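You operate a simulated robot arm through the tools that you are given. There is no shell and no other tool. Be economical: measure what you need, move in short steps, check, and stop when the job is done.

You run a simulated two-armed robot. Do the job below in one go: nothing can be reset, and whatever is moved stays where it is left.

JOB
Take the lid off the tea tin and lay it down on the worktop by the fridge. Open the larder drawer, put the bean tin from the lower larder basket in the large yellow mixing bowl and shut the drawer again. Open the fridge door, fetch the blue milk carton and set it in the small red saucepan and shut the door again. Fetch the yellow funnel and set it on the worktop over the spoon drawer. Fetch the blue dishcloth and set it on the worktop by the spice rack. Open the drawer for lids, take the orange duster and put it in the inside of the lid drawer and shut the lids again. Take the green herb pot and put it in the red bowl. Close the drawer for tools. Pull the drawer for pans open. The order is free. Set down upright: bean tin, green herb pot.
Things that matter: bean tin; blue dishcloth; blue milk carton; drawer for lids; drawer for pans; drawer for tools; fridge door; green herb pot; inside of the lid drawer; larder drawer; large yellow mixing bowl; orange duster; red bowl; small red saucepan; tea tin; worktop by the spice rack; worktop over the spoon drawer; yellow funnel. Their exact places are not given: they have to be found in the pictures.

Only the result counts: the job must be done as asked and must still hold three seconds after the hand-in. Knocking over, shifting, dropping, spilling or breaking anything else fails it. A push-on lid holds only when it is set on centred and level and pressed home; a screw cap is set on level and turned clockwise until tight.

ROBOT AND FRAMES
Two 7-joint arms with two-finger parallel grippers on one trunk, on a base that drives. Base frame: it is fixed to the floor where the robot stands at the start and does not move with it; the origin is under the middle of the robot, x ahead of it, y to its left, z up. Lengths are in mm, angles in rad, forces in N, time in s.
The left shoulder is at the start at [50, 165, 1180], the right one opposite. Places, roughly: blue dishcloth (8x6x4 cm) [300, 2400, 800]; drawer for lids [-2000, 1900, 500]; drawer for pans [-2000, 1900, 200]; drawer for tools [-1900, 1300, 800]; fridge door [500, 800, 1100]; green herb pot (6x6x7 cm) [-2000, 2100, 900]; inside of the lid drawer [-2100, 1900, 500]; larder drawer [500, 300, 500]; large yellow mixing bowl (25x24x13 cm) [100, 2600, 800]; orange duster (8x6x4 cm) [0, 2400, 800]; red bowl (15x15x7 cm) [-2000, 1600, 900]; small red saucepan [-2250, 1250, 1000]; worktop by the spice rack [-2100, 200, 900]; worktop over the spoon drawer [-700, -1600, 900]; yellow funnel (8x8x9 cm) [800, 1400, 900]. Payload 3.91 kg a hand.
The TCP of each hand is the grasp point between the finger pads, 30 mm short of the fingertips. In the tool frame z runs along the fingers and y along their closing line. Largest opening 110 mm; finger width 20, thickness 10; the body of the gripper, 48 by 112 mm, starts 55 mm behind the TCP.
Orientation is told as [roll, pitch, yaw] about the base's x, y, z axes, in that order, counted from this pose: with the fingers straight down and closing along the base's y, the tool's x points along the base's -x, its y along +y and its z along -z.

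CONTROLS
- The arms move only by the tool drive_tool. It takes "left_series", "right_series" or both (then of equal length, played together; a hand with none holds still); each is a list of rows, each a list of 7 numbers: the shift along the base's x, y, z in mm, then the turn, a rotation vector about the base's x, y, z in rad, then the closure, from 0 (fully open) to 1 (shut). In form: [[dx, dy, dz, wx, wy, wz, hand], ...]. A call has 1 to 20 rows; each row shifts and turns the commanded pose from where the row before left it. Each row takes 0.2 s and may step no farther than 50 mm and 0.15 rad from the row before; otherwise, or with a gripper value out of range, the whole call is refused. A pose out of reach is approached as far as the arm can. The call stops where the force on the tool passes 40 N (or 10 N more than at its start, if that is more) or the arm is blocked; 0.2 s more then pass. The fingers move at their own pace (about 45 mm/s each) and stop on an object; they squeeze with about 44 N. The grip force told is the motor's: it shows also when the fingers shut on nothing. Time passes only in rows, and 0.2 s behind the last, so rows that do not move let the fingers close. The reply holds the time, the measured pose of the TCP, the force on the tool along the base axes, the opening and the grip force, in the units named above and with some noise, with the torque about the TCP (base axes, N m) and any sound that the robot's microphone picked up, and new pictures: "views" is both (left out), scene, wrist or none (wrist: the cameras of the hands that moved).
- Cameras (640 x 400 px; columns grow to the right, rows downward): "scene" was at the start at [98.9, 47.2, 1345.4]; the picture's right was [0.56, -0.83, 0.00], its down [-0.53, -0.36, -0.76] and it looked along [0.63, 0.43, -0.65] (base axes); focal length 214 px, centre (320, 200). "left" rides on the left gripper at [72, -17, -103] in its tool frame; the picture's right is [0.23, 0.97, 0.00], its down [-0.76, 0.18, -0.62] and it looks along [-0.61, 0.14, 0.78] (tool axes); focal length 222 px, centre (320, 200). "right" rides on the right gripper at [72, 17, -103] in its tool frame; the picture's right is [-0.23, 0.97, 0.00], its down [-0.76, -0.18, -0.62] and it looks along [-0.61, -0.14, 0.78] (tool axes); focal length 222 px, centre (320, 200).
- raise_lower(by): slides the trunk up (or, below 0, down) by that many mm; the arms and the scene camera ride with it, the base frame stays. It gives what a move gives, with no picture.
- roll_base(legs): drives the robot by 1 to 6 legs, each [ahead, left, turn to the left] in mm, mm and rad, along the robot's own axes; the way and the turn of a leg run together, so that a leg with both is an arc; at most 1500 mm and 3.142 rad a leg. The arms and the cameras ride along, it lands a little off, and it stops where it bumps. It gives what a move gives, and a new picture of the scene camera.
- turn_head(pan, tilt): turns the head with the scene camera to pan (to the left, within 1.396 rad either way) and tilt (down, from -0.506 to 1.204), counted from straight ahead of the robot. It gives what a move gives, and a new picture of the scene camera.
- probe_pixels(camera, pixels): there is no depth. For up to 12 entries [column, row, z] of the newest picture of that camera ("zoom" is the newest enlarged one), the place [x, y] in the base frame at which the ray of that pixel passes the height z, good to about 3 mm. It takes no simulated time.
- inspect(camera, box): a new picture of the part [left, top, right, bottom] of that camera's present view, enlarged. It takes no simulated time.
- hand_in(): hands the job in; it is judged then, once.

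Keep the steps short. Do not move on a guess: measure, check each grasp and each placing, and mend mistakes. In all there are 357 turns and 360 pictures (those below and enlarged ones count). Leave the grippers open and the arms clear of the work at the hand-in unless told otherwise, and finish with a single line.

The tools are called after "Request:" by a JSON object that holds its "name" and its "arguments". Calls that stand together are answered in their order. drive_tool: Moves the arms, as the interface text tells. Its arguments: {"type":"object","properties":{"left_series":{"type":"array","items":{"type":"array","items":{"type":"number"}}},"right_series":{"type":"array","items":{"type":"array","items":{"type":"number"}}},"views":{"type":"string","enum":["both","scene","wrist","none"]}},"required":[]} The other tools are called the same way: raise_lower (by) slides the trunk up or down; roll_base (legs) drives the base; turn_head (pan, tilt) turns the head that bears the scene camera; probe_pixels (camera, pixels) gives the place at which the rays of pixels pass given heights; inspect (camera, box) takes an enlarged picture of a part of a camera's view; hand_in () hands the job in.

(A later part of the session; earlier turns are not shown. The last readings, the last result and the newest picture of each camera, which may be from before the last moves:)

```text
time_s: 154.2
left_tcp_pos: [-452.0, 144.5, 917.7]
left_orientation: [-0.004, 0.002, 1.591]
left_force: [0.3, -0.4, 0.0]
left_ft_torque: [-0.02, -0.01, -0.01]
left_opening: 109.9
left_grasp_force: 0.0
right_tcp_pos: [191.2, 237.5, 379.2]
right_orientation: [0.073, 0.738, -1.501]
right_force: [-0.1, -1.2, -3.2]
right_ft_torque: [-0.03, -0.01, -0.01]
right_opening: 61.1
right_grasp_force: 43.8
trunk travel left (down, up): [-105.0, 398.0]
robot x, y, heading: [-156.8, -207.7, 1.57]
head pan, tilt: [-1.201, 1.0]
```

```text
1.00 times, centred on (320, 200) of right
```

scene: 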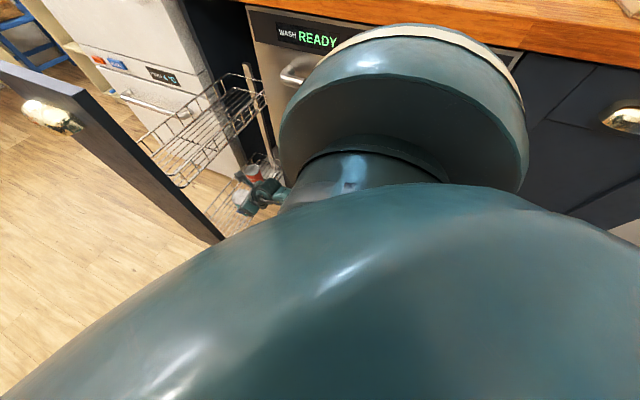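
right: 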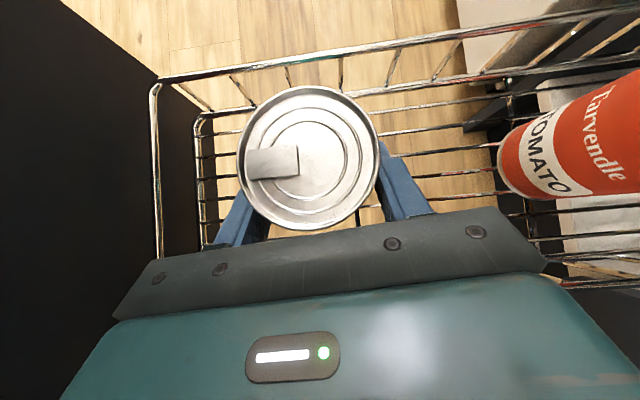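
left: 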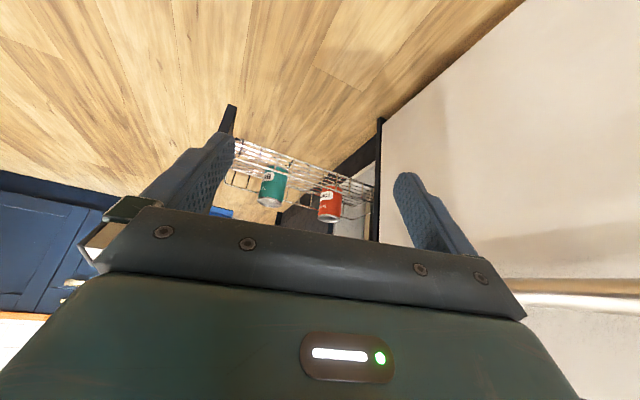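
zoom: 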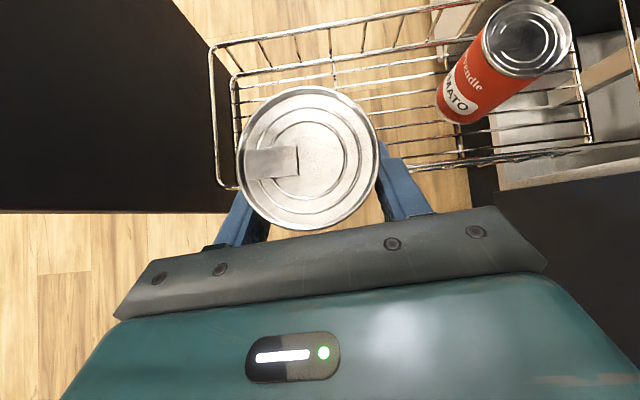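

Out of the basket. I back off, move to the open floor, raise the trunk and drive towards the table.

Request:
{"name": "roll_base", "arguments": {"legs": [[-140, 0, 0], [0, 480, 0]]}}

Request:
{"name": "raise_lower", "arguments": {"by": 390}}

Request:
{"name": "turn_head", "arguments": {"pan": -0.3, "tilt": 0.5}}

Request:
{"name": "roll_base", "arguments": {"legs": [[1450, 0, 0], [400, -300, 0]]}}

```text
time_s: 158.0
left_tcp_pos: [-935.0, 0.2, 918.6]
left_orientation: [-0.001, 0.003, 1.596]
left_force: [0.3, -0.3, -0.2]
left_ft_torque: [0.03, -0.01, 0.01]
left_opening: 110.0
left_grasp_force: 0.0
right_tcp_pos: [-293.3, 94.8, 379.4]
right_orientation: [0.072, 0.74, -1.497]
right_force: [-0.1, -0.9, -3.4]
right_ft_torque: [-0.03, -0.01, 0.02]
right_opening: 61.3
right_grasp_force: 44.2
trunk travel left (down, up): [-105.0, 398.0]
robot x, y, heading: [-637.9, -350.3, 1.571]
head pan, tilt: [-1.201, 1.0]
```

scene: 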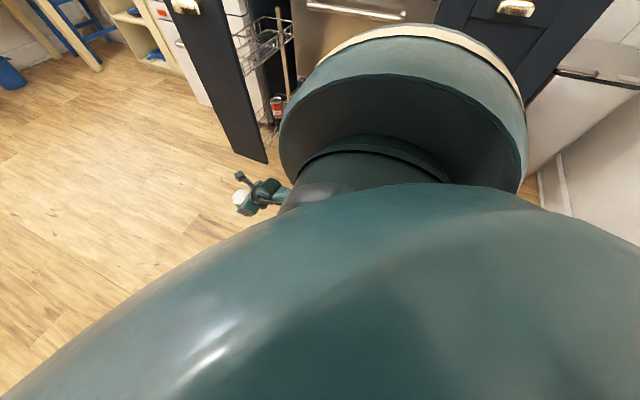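

```text
time_s: 161.7
left_tcp_pos: [-936.4, 0.7, 1308.3]
left_orientation: [-0.002, 0.002, 1.595]
left_force: [-0.3, -0.4, -0.3]
left_ft_torque: [0.02, 0.01, -0.04]
left_opening: 110.3
left_grasp_force: 0.0
right_tcp_pos: [-291.8, 95.7, 768.2]
right_orientation: [0.074, 0.736, -1.497]
right_force: [-0.2, -0.1, -3.4]
right_ft_torque: [-0.04, 0.0, -0.01]
right_opening: 61.2
right_grasp_force: 43.9
trunk travel left (down, up): [-495.0, 8.0]
robot x, y, heading: [-642.3, -351.8, 1.576]
head pan, tilt: [-1.201, 1.0]
```

```text
time_s: 162.9
left_tcp_pos: [-936.0, 1.2, 1307.2]
left_orientation: [-0.003, 0.001, 1.597]
left_force: [0.1, 0.5, 0.6]
left_ft_torque: [0.01, 0.01, 0.0]
left_opening: 109.8
left_grasp_force: 0.1
right_tcp_pos: [-292.5, 95.0, 769.1]
right_orientation: [0.075, 0.736, -1.497]
right_force: [0.1, -0.2, -3.9]
right_ft_torque: [-0.04, 0.02, 0.03]
right_opening: 60.8
right_grasp_force: 44.0
trunk travel left (down, up): [-495.0, 8.0]
robot x, y, heading: [-641.9, -352.9, 1.575]
head pan, tilt: [-0.3, 0.499]
```

scene: 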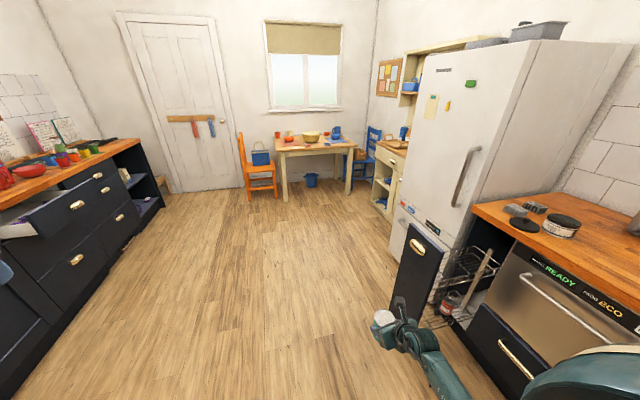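

```text
time_s: 172.7
left_tcp_pos: [-623.3, 1860.9, 1307.4]
left_orientation: [-0.002, 0.001, 1.575]
left_force: [0.7, 0.1, 0.6]
left_ft_torque: [-0.01, 0.03, 0.03]
left_opening: 109.9
left_grasp_force: 0.1
right_tcp_pos: [23.0, 1944.7, 768.9]
right_orientation: [0.074, 0.735, -1.517]
right_force: [-0.7, -0.2, -3.6]
right_ft_torque: [-0.02, 0.0, -0.02]
right_opening: 61.3
right_grasp_force: 43.5
trunk travel left (down, up): [-495.0, 8.0]
robot x, y, heading: [-333.1, 1503.9, 1.556]
head pan, tilt: [-0.3, 0.499]
```

scene: 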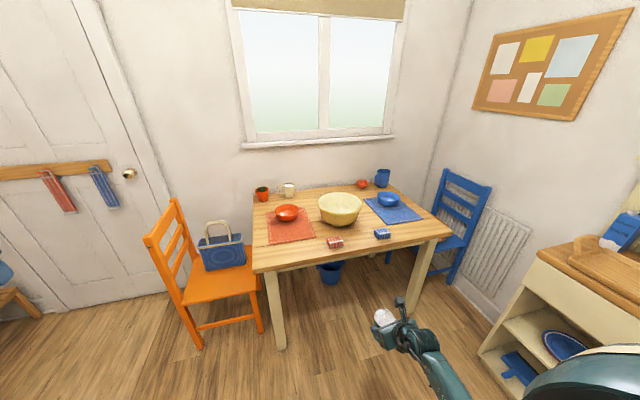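

I see the yellow bowl at (340,208), the blue cloth at (383,233) and the orange one at (335,242). I enlarge and measure.

Request:
{"name": "inspect", "arguments": {"camera": "scene", "box": [240, 160, 460, 290]}}

Request:
{"name": "probe_pixels", "arguments": {"camera": "scene", "pixels": [[340, 200, 850], [340, 200, 900], [341, 225, 760], [383, 234, 760], [335, 243, 760], [256, 272, 760], [450, 236, 760], [255, 204, 760], [390, 186, 760]]}}

```text
2.91 times, centred on (350, 225) of scene
```

zoom: 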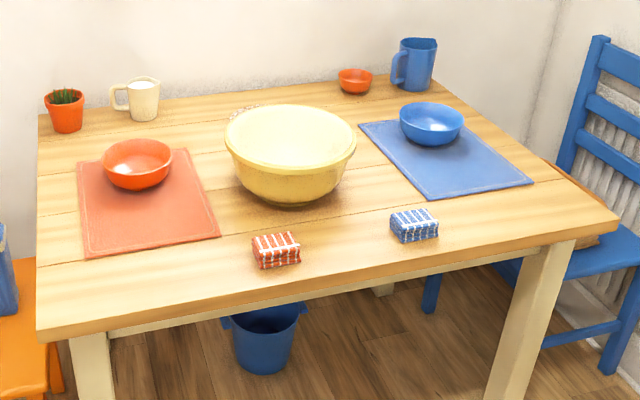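

```text
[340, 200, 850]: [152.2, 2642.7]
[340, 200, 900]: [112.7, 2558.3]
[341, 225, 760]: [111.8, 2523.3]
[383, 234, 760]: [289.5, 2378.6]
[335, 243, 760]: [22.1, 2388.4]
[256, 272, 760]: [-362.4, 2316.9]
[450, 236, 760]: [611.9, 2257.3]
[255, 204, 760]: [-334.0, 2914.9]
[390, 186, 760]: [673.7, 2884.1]
```

Table front edge y≈2290. I raise the can hand, bring it inward, and drive toward the bowl.

Request:
{"name": "drive_tool", "arguments": {"right_series": [[-15, 0, 45, 0, 0, 0, 0.6], [-20, 0, 45, 0, 0, 0, 0.6], [-20, 5, 45, 0, 0, 0, 0.6], [-20, 15, 40, 0, 0, 0, 0.6], [-25, 20, 30, 0, 0, 0, 0.6], [-25, 20, 20, 0, 0, 0, 0.6], [-25, 10, 0, 0, 0, 0, 0.6], [0, 0, 0, 0, 0, 0, 0.6]], "views": "none"}}

Request:
{"name": "roll_base", "arguments": {"legs": [[0, -235, 0.015], [250, 0, 0]]}}

Request:
{"name": "inspect", "arguments": {"camera": "right", "box": [0, 0, 640, 400]}}

```text
time_s: 174.5
left_tcp_pos: [-623.7, 1862.2, 1307.8]
left_orientation: [-0.003, 0.001, 1.575]
left_force: [0.2, 0.4, -1.0]
left_ft_torque: [0.02, -0.01, 0.0]
left_opening: 110.0
left_grasp_force: 0.0
right_tcp_pos: [4.9, 1930.8, 862.8]
right_orientation: [0.071, 0.737, -1.517]
right_force: [-1.4, -0.3, -2.0]
right_ft_torque: [-0.03, -0.02, 0.0]
right_opening: 61.2
right_grasp_force: 44.0
right hand out of reach, approached as far as the arm can: row 2, 3, 4, 5, 6, 7
trunk travel left (down, up): [-495.0, 8.0]
robot x, y, heading: [-335.1, 1503.0, 1.559]
head pan, tilt: [-0.3, 0.499]
```

```text
time_s: 177.7
left_tcp_pos: [-388.7, 2108.1, 1307.3]
left_orientation: [-0.002, 0.002, 1.585]
left_force: [1.5, 0.5, -0.6]
left_ft_torque: [-0.03, 0.02, -0.04]
left_opening: 109.8
left_grasp_force: 0.0
right_tcp_pos: [237.7, 2184.2, 861.3]
right_orientation: [0.07, 0.735, -1.505]
right_force: [-0.8, 0.3, -3.5]
right_ft_torque: [-0.01, -0.03, 0.01]
right_opening: 60.9
right_grasp_force: 44.5
trunk travel left (down, up): [-495.0, 8.0]
robot x, y, heading: [-93.5, 1753.6, 1.571]
head pan, tilt: [-0.3, 0.499]
```

scene: 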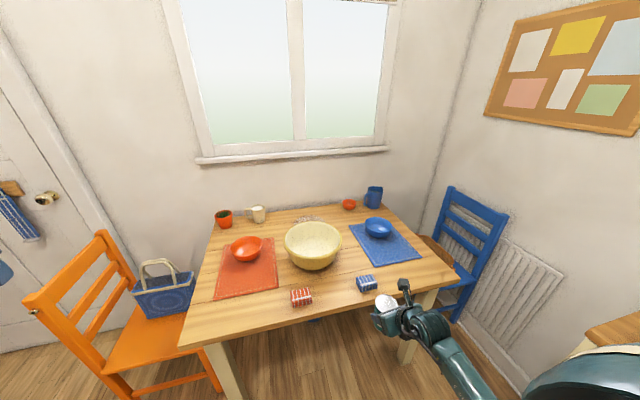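

```text
1.00 times, centred on (320, 200) of right
```

zoom: 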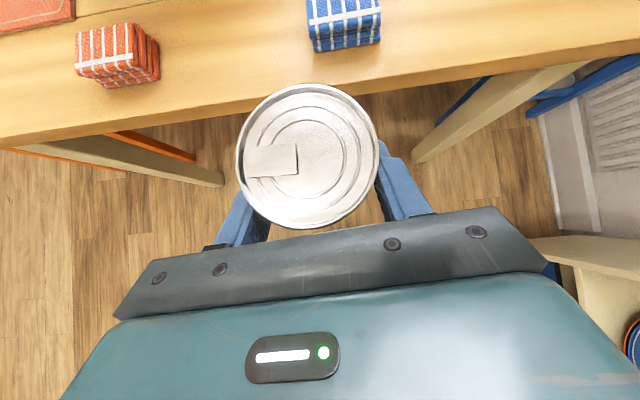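

Request:
{"name": "drive_tool", "arguments": {"right_series": [[0, 30, 0, 0, 0, 0, 0.6], [0, 30, 0, 0, 0, 0, 0.6], [0, 0, 0, 0, 0, 0, 0.6]], "views": "none"}}

```text
time_s: 178.5
left_tcp_pos: [-389.7, 2108.0, 1307.4]
left_orientation: [-0.001, 0.002, 1.587]
left_force: [-0.3, 0.4, 0.5]
left_ft_torque: [-0.02, 0.0, 0.0]
left_opening: 110.1
left_grasp_force: 0.2
right_tcp_pos: [236.0, 2242.5, 861.2]
right_orientation: [0.069, 0.737, -1.507]
right_force: [0.7, -0.5, -2.2]
right_ft_torque: [-0.05, 0.01, 0.03]
right_opening: 61.2
right_grasp_force: 43.9
trunk travel left (down, up): [-495.0, 8.0]
robot x, y, heading: [-95.3, 1747.7, 1.574]
head pan, tilt: [-0.3, 0.499]
```

Request:
{"name": "drive_tool", "arguments": {"right_series": [[0, 10, 40, 0, 0, 0, 0.6], [0, 10, 40, 0, 0, 0, 0.6], [0, 10, 40, 0, 0, 0, 0.6], [-20, 0, 10, 0, 0, 0, 0.6], [0, 0, 0, 0, 0, 0, 0.6]], "views": "none"}}

```text
time_s: 179.7
left_tcp_pos: [-388.2, 2107.2, 1308.7]
left_orientation: [-0.002, 0.002, 1.586]
left_force: [-0.7, -1.4, 0.0]
left_ft_torque: [-0.02, -0.02, -0.01]
left_opening: 110.4
left_grasp_force: 0.0
right_tcp_pos: [217.5, 2272.5, 989.9]
right_orientation: [0.07, 0.736, -1.506]
right_force: [1.0, -0.1, -3.0]
right_ft_torque: [-0.03, 0.02, -0.03]
right_opening: 61.1
right_grasp_force: 43.6
trunk travel left (down, up): [-495.0, 8.0]
robot x, y, heading: [-94.0, 1753.7, 1.566]
head pan, tilt: [-0.3, 0.499]
```

Request:
{"name": "roll_base", "arguments": {"legs": [[0, 100, 0], [220, 0, 0]]}}

Request:
{"name": "inspect", "arguments": {"camera": "right", "box": [0, 0, 640, 400]}}

```text
time_s: 182.2
left_tcp_pos: [-492.2, 2326.8, 1308.3]
left_orientation: [-0.002, 0.003, 1.592]
left_force: [0.0, 0.4, 0.8]
left_ft_torque: [0.0, 0.06, -0.01]
left_opening: 109.8
left_grasp_force: 0.0
right_tcp_pos: [114.5, 2495.6, 990.3]
right_orientation: [0.071, 0.736, -1.501]
right_force: [1.0, 0.3, -4.4]
right_ft_torque: [-0.05, 0.0, 0.02]
right_opening: 61.2
right_grasp_force: 44.3
trunk travel left (down, up): [-495.0, 8.0]
robot x, y, heading: [-197.6, 1972.2, 1.576]
head pan, tilt: [-0.3, 0.499]
```

scene: 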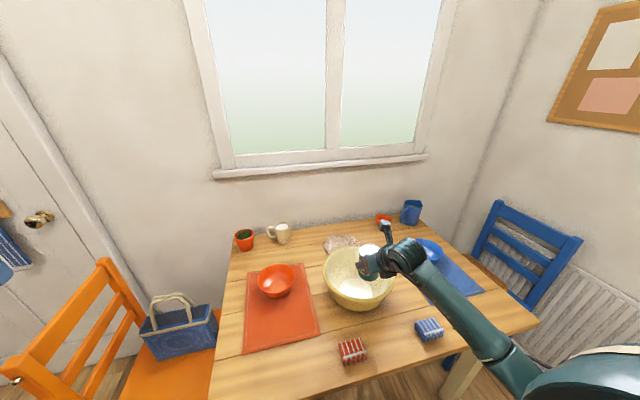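

```text
1.00 times, centred on (320, 200) of right
```

zoom: 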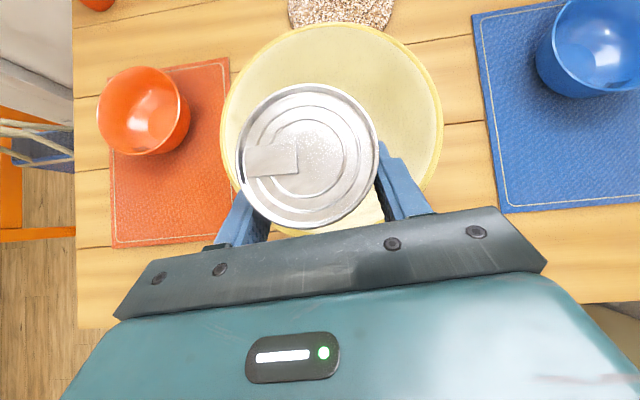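

Request:
{"name": "probe_pixels", "arguments": {"camera": "zoom", "pixels": [[221, 130, 870], [442, 125, 870], [328, 22, 870], [221, 130, 890], [442, 125, 890], [328, 22, 890], [221, 130, 850], [442, 125, 850], [328, 22, 850]]}}

Request:
{"name": "probe_pixels", "arguments": {"camera": "scene", "pixels": [[323, 268, 870], [396, 272, 870], [358, 306, 870], [323, 268, 890], [323, 268, 850], [428, 332, 770], [352, 352, 770]]}}

```text
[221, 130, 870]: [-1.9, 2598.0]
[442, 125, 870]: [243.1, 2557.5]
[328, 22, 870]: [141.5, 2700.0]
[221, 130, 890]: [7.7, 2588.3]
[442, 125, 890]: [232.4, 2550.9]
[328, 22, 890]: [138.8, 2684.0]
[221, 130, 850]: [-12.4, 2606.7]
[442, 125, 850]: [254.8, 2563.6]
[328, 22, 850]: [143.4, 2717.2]
```

```text
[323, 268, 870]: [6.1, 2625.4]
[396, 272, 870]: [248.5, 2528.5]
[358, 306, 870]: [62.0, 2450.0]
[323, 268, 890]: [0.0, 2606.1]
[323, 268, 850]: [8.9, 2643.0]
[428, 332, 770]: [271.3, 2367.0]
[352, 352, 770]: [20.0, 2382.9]
```

Bowl centre (121,2578), rim z≈870. I move the can over the centre.

Request:
{"name": "roll_base", "arguments": {"legs": [[30, 0, 0]]}}

Request:
{"name": "drive_tool", "arguments": {"right_series": [[5, 20, 0, 0, 0, 0, 0.6], [0, 18, 0, 0, 0, 0, 0.6], [0, 0, -30, 0, 0, 0, 0.6], [0, 0, -30, 0, 0, 0, 0.6], [0, 0, -30, 0, 0, 0, 0.6], [0, 0, 0, 0, 0, 0, 0.6]], "views": "both"}}

```text
time_s: 183.0
left_tcp_pos: [-492.1, 2356.2, 1306.4]
left_orientation: [0.0, 0.002, 1.591]
left_force: [-0.5, 0.5, 0.0]
left_ft_torque: [-0.02, 0.04, 0.0]
left_opening: 110.2
left_grasp_force: 0.1
right_tcp_pos: [114.3, 2524.6, 989.4]
right_orientation: [0.07, 0.735, -1.498]
right_force: [-0.1, 0.1, -3.3]
right_ft_torque: [-0.05, 0.02, 0.01]
right_opening: 61.3
right_grasp_force: 44.5
trunk travel left (down, up): [-495.0, 8.0]
robot x, y, heading: [-195.7, 2001.8, 1.574]
head pan, tilt: [-0.3, 0.499]
```

scene: 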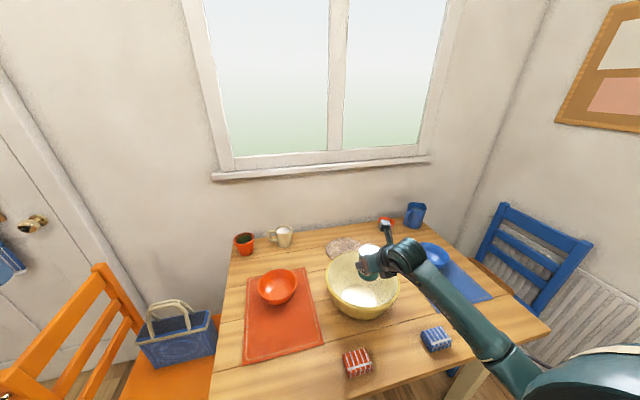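

```text
time_s: 184.4
left_tcp_pos: [-493.1, 2355.3, 1307.9]
left_orientation: [-0.004, 0.002, 1.594]
left_force: [0.8, 0.2, -1.1]
left_ft_torque: [-0.01, -0.01, 0.02]
left_opening: 110.0
left_grasp_force: 0.0
right_tcp_pos: [121.5, 2561.0, 896.7]
right_orientation: [0.071, 0.737, -1.499]
right_force: [-0.4, 0.2, -3.9]
right_ft_torque: [-0.02, 0.02, -0.01]
right_opening: 61.1
right_grasp_force: 43.9
trunk travel left (down, up): [-495.0, 8.0]
robot x, y, heading: [-198.8, 2003.5, 1.572]
head pan, tilt: [-0.3, 0.499]
```

scene: 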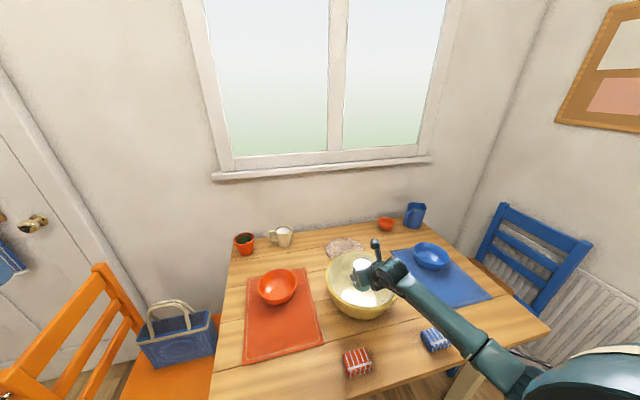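
right: 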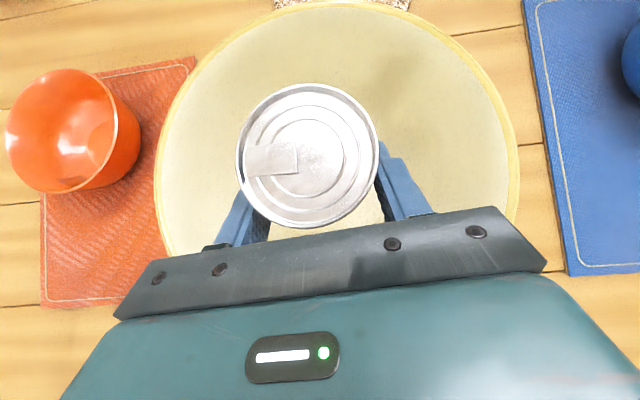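

Request:
{"name": "drive_tool", "arguments": {"right_series": [[4, 2, -20, 0, 0, 0, 0.6], [0, 0, -20, 0, 0, 0, 0.6], [0, 0, -10, 0, 0, 0, 0.6], [0, 0, -5, 0, 0, 0, 0.6], [0, 0, -5, 0, 0, 0, 0.6], [0, 0, -4, 0, 0, 0, 0.6], [0, 0, -4, 0, 0, 0, 0.6]], "views": "both"}}

Request:
{"name": "inspect", "arguments": {"camera": "scene", "box": [290, 220, 440, 340]}}

```text
time_s: 186.0
left_tcp_pos: [-492.0, 2354.1, 1306.3]
left_orientation: [0.0, 0.002, 1.591]
left_force: [0.3, 0.4, -0.6]
left_ft_torque: [0.0, -0.01, 0.01]
left_opening: 110.1
left_grasp_force: 0.1
right_tcp_pos: [123.2, 2563.0, 830.3]
right_orientation: [0.068, 0.736, -1.5]
right_force: [1.2, 0.1, -3.4]
right_ft_torque: [-0.05, 0.01, 0.01]
right_opening: 61.4
right_grasp_force: 43.8
trunk travel left (down, up): [-495.0, 8.0]
robot x, y, heading: [-192.1, 2000.4, 1.574]
head pan, tilt: [-0.3, 0.499]
```

scene: 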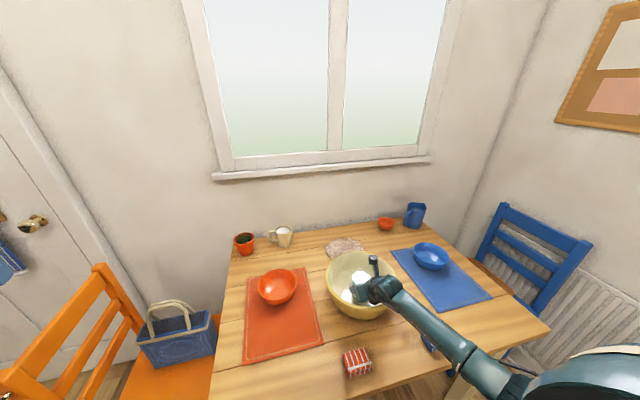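
right: 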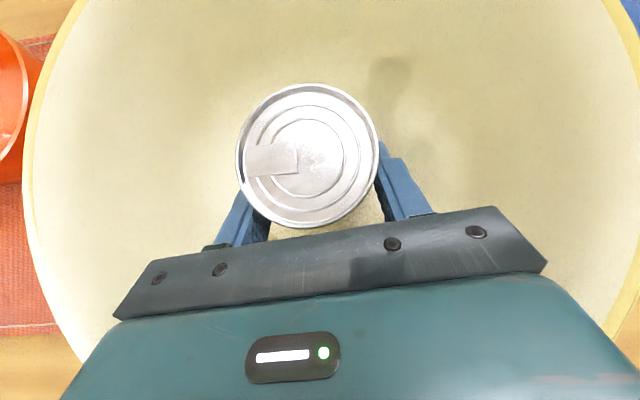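

```text
3.33 times, centred on (365, 280) of scene
```

zoom: 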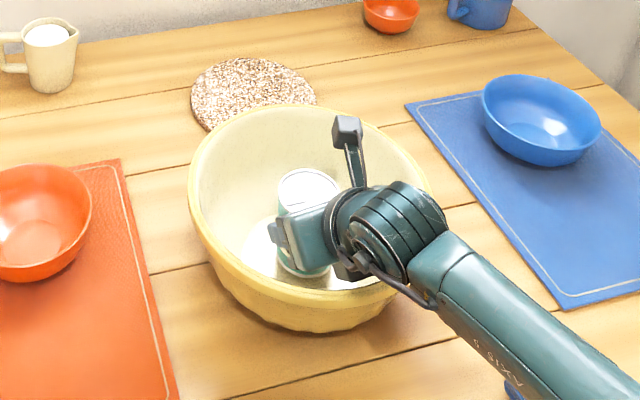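

Not yet touching. I lower in 3 mm steps.

Request:
{"name": "drive_tool", "arguments": {"right_series": [[0, 0, -3, 0, 0, 0, 0.6], [0, 0, -3, 0, 0, 0, 0.6], [0, 0, -3, 0, 0, 0, 0.6], [0, 0, -3, 0, 0, 0, 0.6], [0, 0, -3, 0, 0, 0, 0.6], [0, 0, -3, 0, 0, 0, 0.6]], "views": "none"}}

```text
time_s: 187.4
left_tcp_pos: [-494.5, 2351.9, 1308.9]
left_orientation: [-0.006, -0.002, 1.591]
left_force: [-0.8, 0.3, 0.2]
left_ft_torque: [-0.01, 0.03, -0.01]
left_opening: 110.2
left_grasp_force: 0.1
right_tcp_pos: [122.5, 2565.9, 820.9]
right_orientation: [0.071, 0.751, -1.497]
right_force: [-2.9, -1.0, 28.4]
right_ft_torque: [-1.26, 0.37, -0.03]
right_opening: 61.4
right_grasp_force: 44.2
trunk travel left (down, up): [-495.0, 8.0]
robot x, y, heading: [-195.1, 2001.9, 1.573]
head pan, tilt: [-0.3, 0.499]
```

Contact. I relieve and open.

Request:
{"name": "drive_tool", "arguments": {"right_series": [[0, 0, 6, 0, 0, 0, 0.6], [0, 0, 0, 0, 0, 0, 0.6]], "views": "none"}}

```text
time_s: 188.0
left_tcp_pos: [-493.5, 2354.5, 1308.0]
left_orientation: [-0.005, -0.001, 1.593]
left_force: [-0.1, 0.5, -0.4]
left_ft_torque: [0.0, 0.02, 0.01]
left_opening: 109.9
left_grasp_force: 0.0
right_tcp_pos: [122.6, 2565.4, 822.5]
right_orientation: [0.07, 0.737, -1.499]
right_force: [-1.3, 7.5, 11.6]
right_ft_torque: [0.32, 0.35, -0.2]
right_opening: 61.2
right_grasp_force: 43.9
trunk travel left (down, up): [-495.0, 8.0]
robot x, y, heading: [-194.5, 2003.3, 1.573]
head pan, tilt: [-0.3, 0.499]
```

Request:
{"name": "drive_tool", "arguments": {"right_series": [[0, 0, 1, 0, 0, 0, 0.55], [0, 0, 0, 0, 0, 0, 0.4], [0, 0, 0, 0, 0, 0, 0.25], [0, 0, 0, 0, 0, 0, 0.1], [0, 0, 0, 0, 0, 0, 0.1]], "views": "wrist"}}

```text
time_s: 189.2
left_tcp_pos: [-491.9, 2354.7, 1307.5]
left_orientation: [-0.004, 0.0, 1.592]
left_force: [-0.4, -0.4, -0.1]
left_ft_torque: [0.01, 0.02, -0.01]
left_opening: 110.0
left_grasp_force: 0.1
right_tcp_pos: [123.2, 2564.1, 821.7]
right_orientation: [0.067, 0.733, -1.498]
right_force: [-0.5, 0.1, -1.0]
right_ft_torque: [-0.03, -0.03, 0.01]
right_opening: 98.9
right_grasp_force: 0.1
trunk travel left (down, up): [-495.0, 8.0]
robot x, y, heading: [-194.7, 2003.8, 1.577]
head pan, tilt: [-0.3, 0.499]
```

right: 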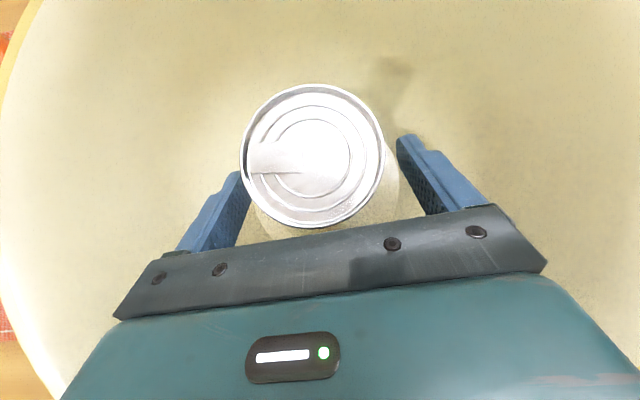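

Released and upright. I withdraw back along the fingers.

Request:
{"name": "drive_tool", "arguments": {"right_series": [[-4, 0, 0, 0, 0, 0, 0.05], [0, -14, 16, 0, 0, 0, 0], [0, -20, 25, 0, 0, 0, 0], [0, -25, 35, 0, 0, 0, 0], [0, -20, 40, 0, 0, 0, 0], [0, 0, 40, 0, 0, 0, 0], [0, 0, 30, 0, 0, 0, 0]], "views": "both"}}

Request:
{"name": "inspect", "arguments": {"camera": "scene", "box": [290, 220, 440, 340]}}

```text
time_s: 190.8
left_tcp_pos: [-491.1, 2354.0, 1308.3]
left_orientation: [-0.005, -0.001, 1.592]
left_force: [-0.2, -0.5, -0.5]
left_ft_torque: [0.0, 0.01, 0.01]
left_opening: 109.8
left_grasp_force: 0.0
right_tcp_pos: [119.9, 2484.9, 1007.8]
right_orientation: [0.07, 0.737, -1.499]
right_force: [0.3, 0.4, -0.2]
right_ft_torque: [0.04, 0.0, -0.01]
right_opening: 110.0
right_grasp_force: 0.1
trunk travel left (down, up): [-495.0, 8.0]
robot x, y, heading: [-193.8, 2003.8, 1.58]
head pan, tilt: [-0.3, 0.499]
```

scene: 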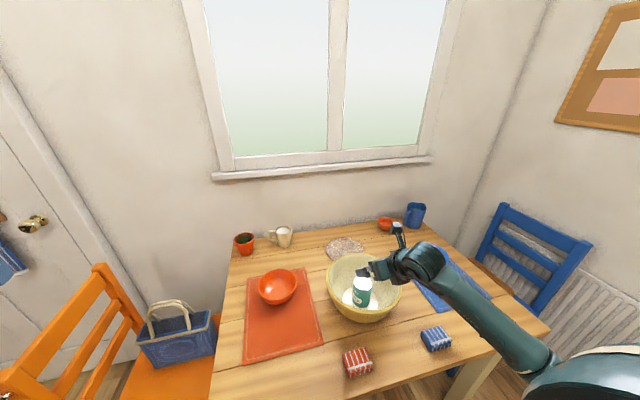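
right: 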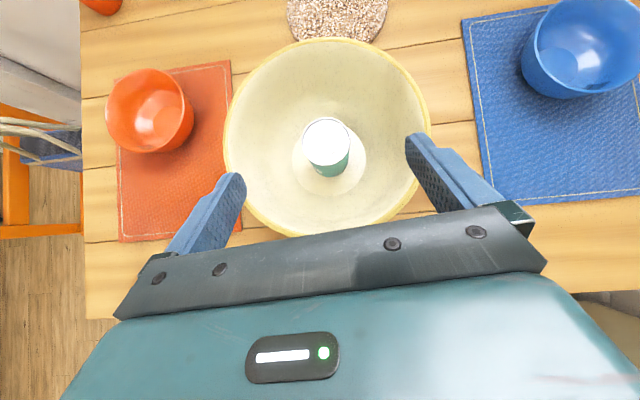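

```text
3.33 times, centred on (365, 280) of scene
```

zoom: 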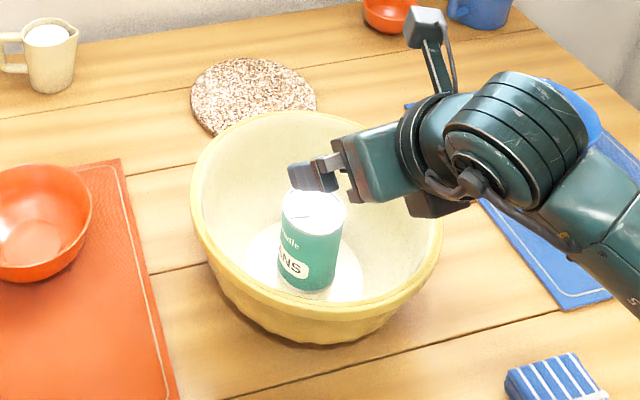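

The bean tin stands upright in the bowl. Next the two cloths: I move the base so that the blue one is at the right hand and the orange one at the left.

Request:
{"name": "roll_base", "arguments": {"legs": [[-50, 0, 0], [0, -310, -0.005]]}}

Request:
{"name": "drive_tool", "arguments": {"right_series": [[-10, -10, 30, -0.12, 0, 0, 0], [-20, -10, 30, -0.12, 0, 0, 0], [-20, -10, 0, -0.12, 0, 0, 0], [-20, -10, 0, -0.12, 0, 0, 0], [-20, 0, 0, -0.12, 0, 0, 0], [-20, 0, 0, -0.12, 0, 0, 0], [0, 0, 0, 0, 0, 0, 0]], "left_series": [[0, 0, -30, 0, 0, 0, 0], [30, 0, -40, 0, 0, 0, 0], [30, 0, -40, 0, 0, 0, 0], [30, 0, -40, 0, 0, 0, 0], [30, 0, -40, 0, 0, 0, 0], [30, 0, 0, 0, 0, 0, 0], [0, 0, 0, 0, 0, 0, 0]], "views": "both"}}

```text
time_s: 193.4
left_tcp_pos: [-180.2, 2307.0, 1308.9]
left_orientation: [-0.003, 0.0, 1.598]
left_force: [0.6, 0.0, 0.3]
left_ft_torque: [0.01, -0.01, 0.02]
left_opening: 109.8
left_grasp_force: 0.1
right_tcp_pos: [431.3, 2438.7, 1007.4]
right_orientation: [0.067, 0.736, -1.496]
right_force: [0.2, 0.5, -0.3]
right_ft_torque: [0.0, 0.0, 0.02]
right_opening: 109.8
right_grasp_force: 0.1
trunk travel left (down, up): [-495.0, 8.0]
robot x, y, heading: [115.2, 1954.6, 1.574]
head pan, tilt: [-0.3, 0.499]
```

scene: 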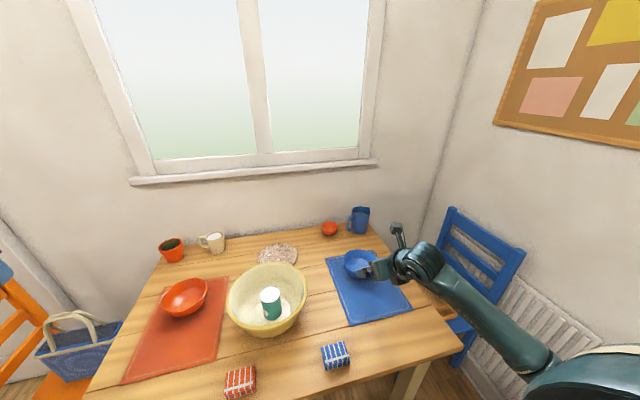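

```text
time_s: 195.0
left_tcp_pos: [-31.3, 2304.8, 1121.2]
left_orientation: [-0.003, 0.0, 1.596]
left_force: [-0.3, 0.1, 0.7]
left_ft_torque: [0.01, 0.01, -0.03]
left_opening: 110.0
left_grasp_force: 0.1
right_tcp_pos: [321.9, 2398.9, 1065.2]
right_orientation: [0.022, 0.015, -1.517]
right_force: [0.3, -0.1, 0.1]
right_ft_torque: [-0.01, 0.03, -0.05]
right_opening: 110.1
right_grasp_force: 0.1
trunk travel left (down, up): [-495.0, 8.0]
robot x, y, heading: [116.3, 1955.5, 1.573]
head pan, tilt: [-0.3, 0.499]
```

scene: 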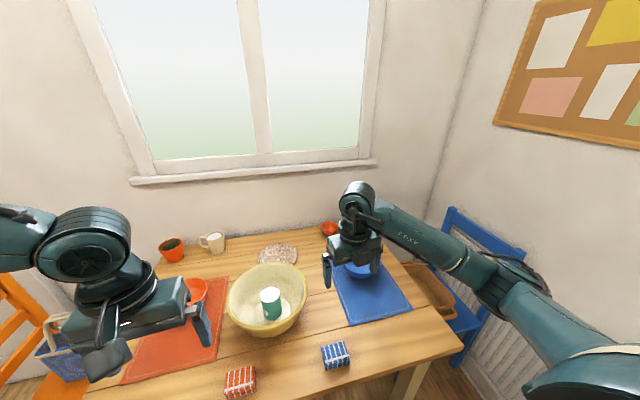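
right: 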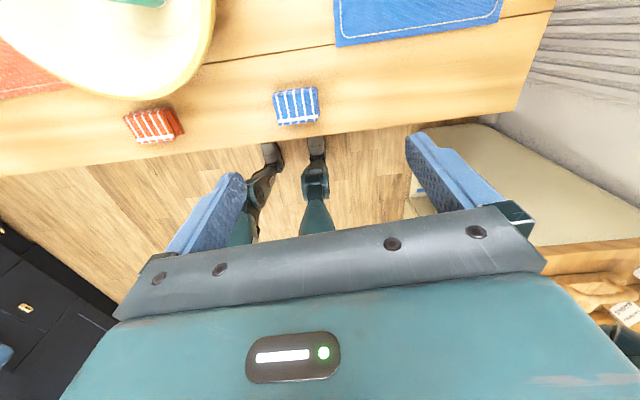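
left: 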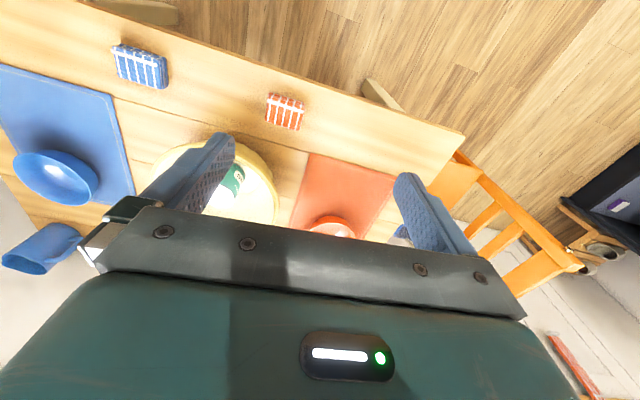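

Both hands point down. I measure both cloths in the wrist pictures.

Request:
{"name": "probe_pixels", "arguments": {"camera": "right", "pixels": [[297, 103, 750], [297, 103, 780], [273, 93, 770], [317, 88, 770], [279, 124, 770], [320, 119, 770]]}}

Request:
{"name": "probe_pixels", "arguments": {"camera": "left", "pixels": [[284, 113, 750], [284, 113, 780], [268, 94, 770], [303, 103, 770], [266, 122, 770], [296, 129, 770], [140, 70, 750], [140, 70, 780]]}}

Request:
{"name": "probe_pixels", "arguments": {"camera": "scene", "pixels": [[336, 352, 750], [336, 352, 780], [240, 379, 750], [240, 379, 780]]}}

```text
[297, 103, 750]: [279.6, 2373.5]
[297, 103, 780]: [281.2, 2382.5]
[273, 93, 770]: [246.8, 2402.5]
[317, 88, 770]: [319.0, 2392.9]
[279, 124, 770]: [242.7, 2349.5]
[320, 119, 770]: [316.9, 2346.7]
```

```text
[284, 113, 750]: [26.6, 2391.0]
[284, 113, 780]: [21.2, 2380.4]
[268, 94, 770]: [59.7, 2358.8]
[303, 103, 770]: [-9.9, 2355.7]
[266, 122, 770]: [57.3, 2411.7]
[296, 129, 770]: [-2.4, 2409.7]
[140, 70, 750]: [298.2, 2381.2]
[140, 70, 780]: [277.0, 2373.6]
```

```text
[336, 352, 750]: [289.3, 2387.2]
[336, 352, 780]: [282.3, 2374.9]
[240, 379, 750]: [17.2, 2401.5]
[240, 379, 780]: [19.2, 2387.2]
```

Blue (281,2376), orange (24,2384), tops ≈782. I bring both hands down above them.

Request:
{"name": "drive_tool", "arguments": {"right_series": [[-20, -12, -40, 0, 0, -0.05, 0], [-21, -11, -40, 0, 0, 0, 0], [0, 0, -45, 0, 0, 0, 0], [0, 0, -45, 0, 0, 0, 0], [0, 0, -45, 0, 0, 0, 0], [0, 0, -30, 0, 0, 0, 0], [0, 0, 0, 0, 0, 0, 0], [0, 0, 0, 0, 0, 0, 0]], "left_series": [[18, 27, -30, 0, 0, -0.02, 0], [18, 26, -30, 0, 0, 0, 0], [19, 26, -35, 0, 0, 0, 0], [0, 0, -45, 0, 0, 0, 0], [0, 0, -45, 0, 0, 0, 0], [0, 0, -45, 0, 0, 0, 0], [0, 0, -45, 0, 0, 0, 0], [0, 0, -25, 0, 0, 0, 0]], "views": "both"}}

```text
time_s: 196.8
left_tcp_pos: [-108.4, 2327.0, 936.1]
left_orientation: [-0.004, 0.001, 1.574]
left_force: [0.9, 0.1, -0.3]
left_ft_torque: [-0.01, -0.02, -0.02]
left_opening: 110.1
left_grasp_force: 0.0
left hand out of reach, approached as far as the arm can: row 2, 3, 4, 5, 6, 7, 8
right_tcp_pos: [277.1, 2377.6, 820.8]
right_orientation: [0.02, 0.019, -1.567]
right_force: [-0.4, -0.8, 0.0]
right_ft_torque: [-0.02, -0.02, 0.0]
right_opening: 109.9
right_grasp_force: 0.1
trunk travel left (down, up): [-495.0, 8.0]
robot x, y, heading: [113.2, 1955.1, 1.576]
head pan, tilt: [-0.3, 0.499]
```

scene: 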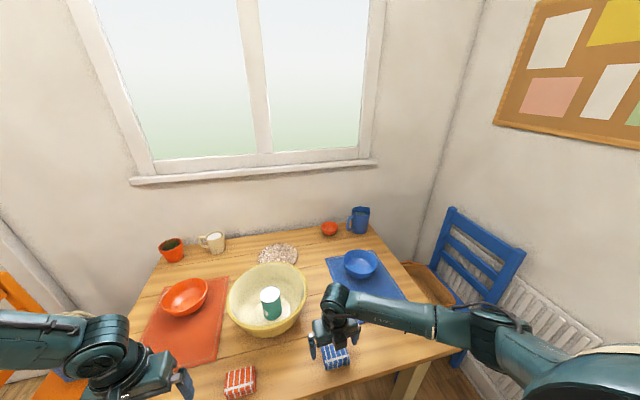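
right: 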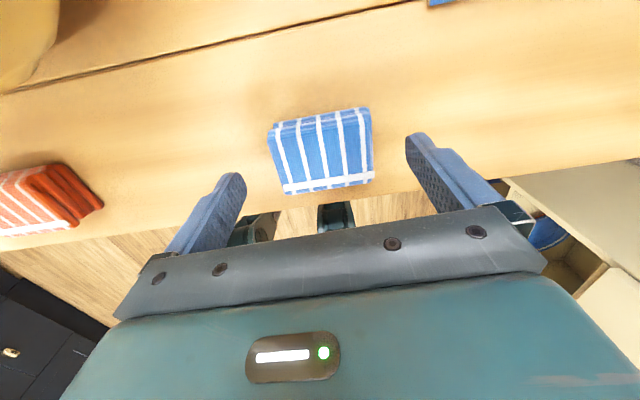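
left: 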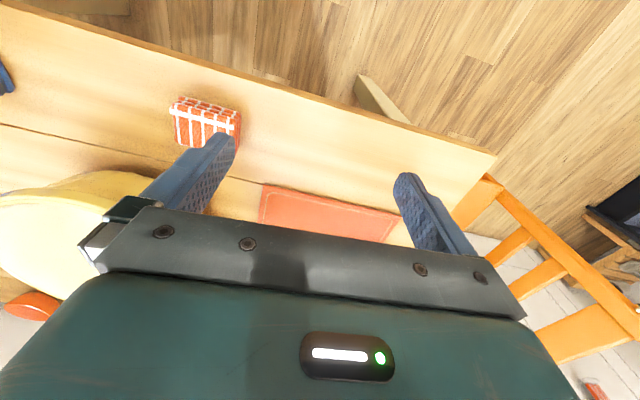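

Right hand is aligned over the blue cloth. I lower it to z≈779 and close.

Request:
{"name": "drive_tool", "arguments": {"right_series": [[1, 4, -20, 0, 0, 0, 0], [0, 0, -12, 0, 0, 0, 0], [0, 0, -5, 0, 0, 0, 0], [0, 0, -4, 0, 0, 0, 0], [0, 0, 0, 0, 0, 0, 0.3], [0, 0, 0, 0, 0, 0, 0.6], [0, 0, 0, 0, 0, 0, 0.6]], "views": "wrist"}}

```text
time_s: 198.4
left_tcp_pos: [-107.6, 2325.5, 936.0]
left_orientation: [-0.004, -0.001, 1.576]
left_force: [0.0, 0.4, -0.4]
left_ft_torque: [0.01, -0.02, -0.02]
left_opening: 109.8
left_grasp_force: 0.0
right_tcp_pos: [280.5, 2379.5, 781.8]
right_orientation: [0.019, 0.019, -1.566]
right_force: [-7.8, 0.4, 7.3]
right_ft_torque: [-0.06, 0.61, -0.04]
right_opening: 74.2
right_grasp_force: 32.9
trunk travel left (down, up): [-495.0, 8.0]
robot x, y, heading: [116.9, 1955.0, 1.578]
head pan, tilt: [-0.3, 0.499]
```

right: 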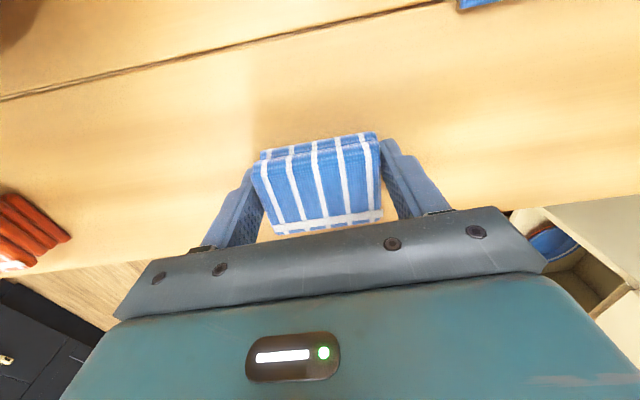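

Request:
{"name": "drive_tool", "arguments": {"right_series": [[0, 0, 20, 0, 0, 0, 0.7], [0, 0, 40, 0, 0, 0, 0.7], [0, 0, 45, 0, 0, 0, 0.7], [0, 0, 45, 0, 0, 0, 0.7], [0, 0, 30, 0, 0, 0, 0.7]], "views": "none"}}

Request:
{"name": "roll_base", "arguments": {"legs": [[0, -100, 0]]}}

Request:
{"name": "drive_tool", "arguments": {"left_series": [[15, 20, 0, 0, 0, 0, 0], [10, 20, -20, 0, 0, 0, 0], [7, 18, -30, 0, 0, 0, 0], [0, 0, -30, 0, 0, 0, 0], [0, 0, 0, 0, 0, 0, 0]], "views": "both"}}

```text
time_s: 199.6
left_tcp_pos: [-109.5, 2326.7, 935.6]
left_orientation: [-0.004, 0.0, 1.576]
left_force: [0.1, 0.7, -0.6]
left_ft_torque: [0.01, -0.01, 0.04]
left_opening: 110.0
left_grasp_force: 0.1
right_tcp_pos: [280.8, 2379.3, 959.2]
right_orientation: [0.022, 0.018, -1.568]
right_force: [-0.6, -0.3, -0.8]
right_ft_torque: [0.03, 0.0, 0.01]
right_opening: 73.8
right_grasp_force: 44.4
trunk travel left (down, up): [-495.0, 8.0]
robot x, y, heading: [116.2, 1954.1, 1.58]
head pan, tilt: [-0.3, 0.499]
```

```text
time_s: 200.8
left_tcp_pos: [-6.8, 2327.0, 936.1]
left_orientation: [-0.003, 0.001, 1.574]
left_force: [0.3, 0.2, 0.3]
left_ft_torque: [0.01, 0.03, 0.01]
left_opening: 110.0
left_grasp_force: 0.1
right_tcp_pos: [382.6, 2380.6, 958.7]
right_orientation: [0.018, 0.016, -1.566]
right_force: [0.9, 0.0, 0.6]
right_ft_torque: [-0.01, 0.01, 0.01]
right_opening: 73.3
right_grasp_force: 44.1
trunk travel left (down, up): [-495.0, 8.0]
robot x, y, heading: [214.7, 1957.2, 1.572]
head pan, tilt: [-0.3, 0.499]
```

scene: 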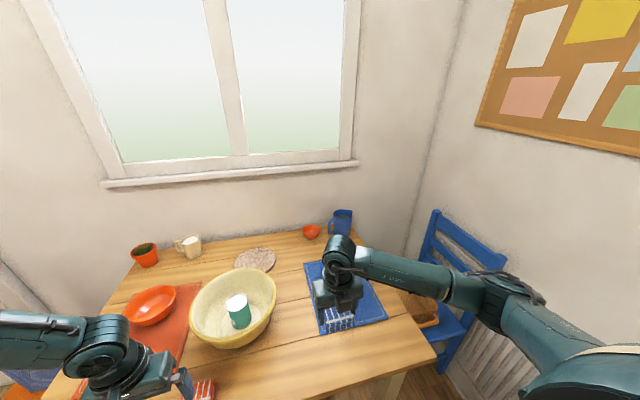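

```text
time_s: 202.0
left_tcp_pos: [-22.9, 2346.6, 932.4]
left_orientation: [-0.002, 0.0, 1.574]
left_force: [-0.5, -0.4, -0.8]
left_ft_torque: [-0.01, 0.03, -0.02]
left_opening: 110.1
left_grasp_force: 0.1
left hand out of reach, approached as far as the arm can: row 1, 2, 3, 4
right_tcp_pos: [381.8, 2379.5, 959.1]
right_orientation: [0.022, 0.019, -1.564]
right_force: [-0.1, 0.0, -0.7]
right_ft_torque: [0.03, 0.03, -0.01]
right_opening: 73.6
right_grasp_force: 43.8
trunk travel left (down, up): [-495.0, 8.0]
robot x, y, heading: [217.3, 1952.7, 1.577]
head pan, tilt: [-0.3, 0.499]
```

scene: 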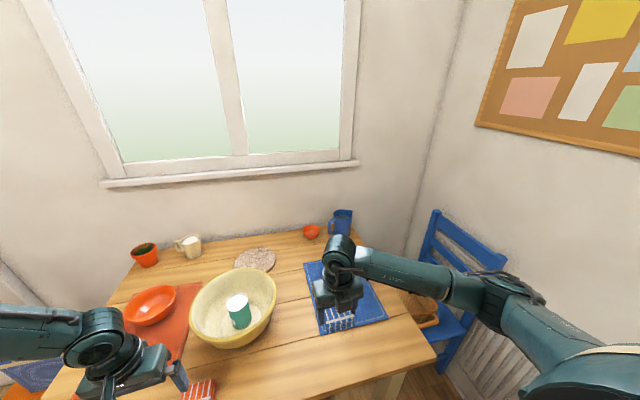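
left: 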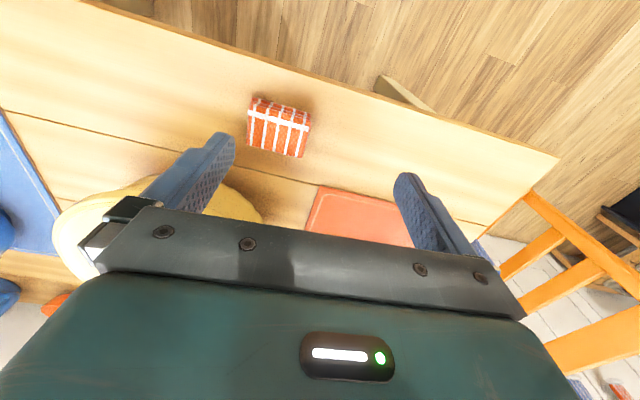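

The left arm is too high-mounted now. I raise both hands and lower the trunk by 180 mm.

Request:
{"name": "drive_tool", "arguments": {"left_series": [[0, 0, 40, 0, 0, 0, 0], [0, 0, 40, 0, 0, 0, 0], [0, 0, 40, 0, 0, 0, 0]], "right_series": [[0, 0, 45, 0, 0, 0, 0.7], [0, 0, 45, 0, 0, 0, 0.7], [0, 0, 45, 0, 0, 0, 0.7]], "views": "none"}}

Request:
{"name": "raise_lower", "arguments": {"by": -180}}

Request:
{"name": "drive_tool", "arguments": {"left_series": [[15, 15, 0, 0, 0, 0, 0], [15, 12, 0, 0, 0, 0, 0], [15, 10, -20, 0, 0, 0, 0], [0, 0, -20, 0, 0, 0, 0], [0, 0, 0, 0, 0, 0, 0]], "views": "wrist"}}

```text
time_s: 202.8
left_tcp_pos: [-22.1, 2342.9, 1052.3]
left_orientation: [-0.004, 0.001, 1.573]
left_force: [0.3, -1.1, 0.6]
left_ft_torque: [-0.02, 0.02, -0.01]
left_opening: 109.8
left_grasp_force: 0.1
right_tcp_pos: [380.9, 2378.0, 1093.5]
right_orientation: [0.02, 0.018, -1.568]
right_force: [-0.5, -0.2, -1.3]
right_ft_torque: [0.06, -0.01, 0.02]
right_opening: 73.4
right_grasp_force: 44.2
trunk travel left (down, up): [-495.0, 8.0]
robot x, y, heading: [221.4, 1954.3, 1.576]
head pan, tilt: [-0.3, 0.499]
```

```text
time_s: 204.8
left_tcp_pos: [-21.5, 2346.4, 871.1]
left_orientation: [-0.002, 0.001, 1.575]
left_force: [-0.3, -0.4, -0.4]
left_ft_torque: [-0.02, -0.04, 0.03]
left_opening: 109.9
left_grasp_force: 0.1
right_tcp_pos: [379.2, 2379.2, 914.0]
right_orientation: [0.021, 0.017, -1.566]
right_force: [-0.6, 0.3, -0.2]
right_ft_torque: [-0.03, 0.0, 0.0]
right_opening: 73.2
right_grasp_force: 44.3
trunk travel left (down, up): [-315.0, 188.0]
robot x, y, heading: [221.7, 1956.8, 1.575]
head pan, tilt: [-0.3, 0.499]
```

```text
time_s: 206.0
left_tcp_pos: [23.7, 2382.3, 831.2]
left_orientation: [-0.005, 0.0, 1.575]
left_force: [0.7, -0.3, -0.7]
left_ft_torque: [0.02, -0.02, -0.03]
left_opening: 110.0
left_grasp_force: 0.1
right_tcp_pos: [380.7, 2378.2, 914.1]
right_orientation: [0.022, 0.017, -1.565]
right_force: [0.1, 0.4, -0.3]
right_ft_torque: [-0.01, -0.04, -0.02]
right_opening: 73.2
right_grasp_force: 43.9
trunk travel left (down, up): [-315.0, 188.0]
robot x, y, heading: [218.9, 1959.5, 1.575]
head pan, tilt: [-0.3, 0.499]
```

left: 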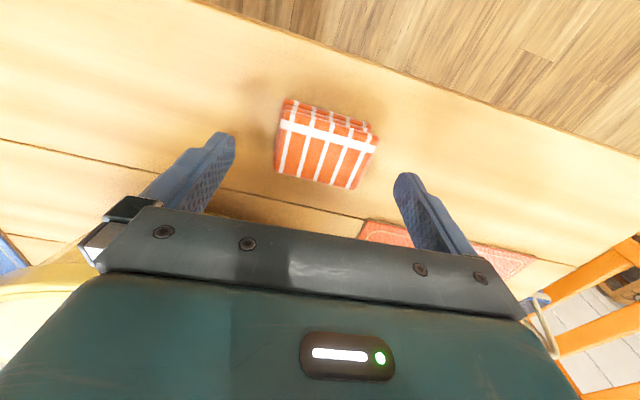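

Request:
{"name": "drive_tool", "arguments": {"left_series": [[0, 2, -25, 0, 0, 0, 0], [0, 0, -15, 0, 0, 0, 0], [0, 0, -6, 0, 0, 0, 0], [0, 0, -3, 0, 0, 0, 0], [0, 0, 0, 0, 0, 0, 0.3], [0, 0, 0, 0, 0, 0, 0.6], [0, 0, 0, 0, 0, 0, 0.6]], "views": "wrist"}}

```text
time_s: 207.6
left_tcp_pos: [13.0, 2377.6, 794.4]
left_orientation: [-0.002, -0.001, 1.574]
left_force: [-0.1, -0.1, -0.5]
left_ft_torque: [0.0, 0.01, -0.01]
left_opening: 73.7
left_grasp_force: 34.3
left hand out of reach, approached as far as the arm can: row 1, 2, 3
right_tcp_pos: [381.8, 2378.3, 913.7]
right_orientation: [0.021, 0.017, -1.565]
right_force: [0.3, 0.0, -0.6]
right_ft_torque: [0.0, 0.01, 0.0]
right_opening: 73.2
right_grasp_force: 44.5
trunk travel left (down, up): [-315.0, 188.0]
robot x, y, heading: [220.8, 1957.9, 1.578]
head pan, tilt: [-0.3, 0.499]
```

left: 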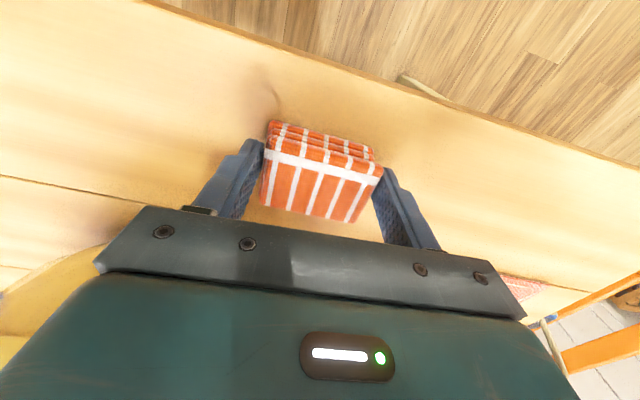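

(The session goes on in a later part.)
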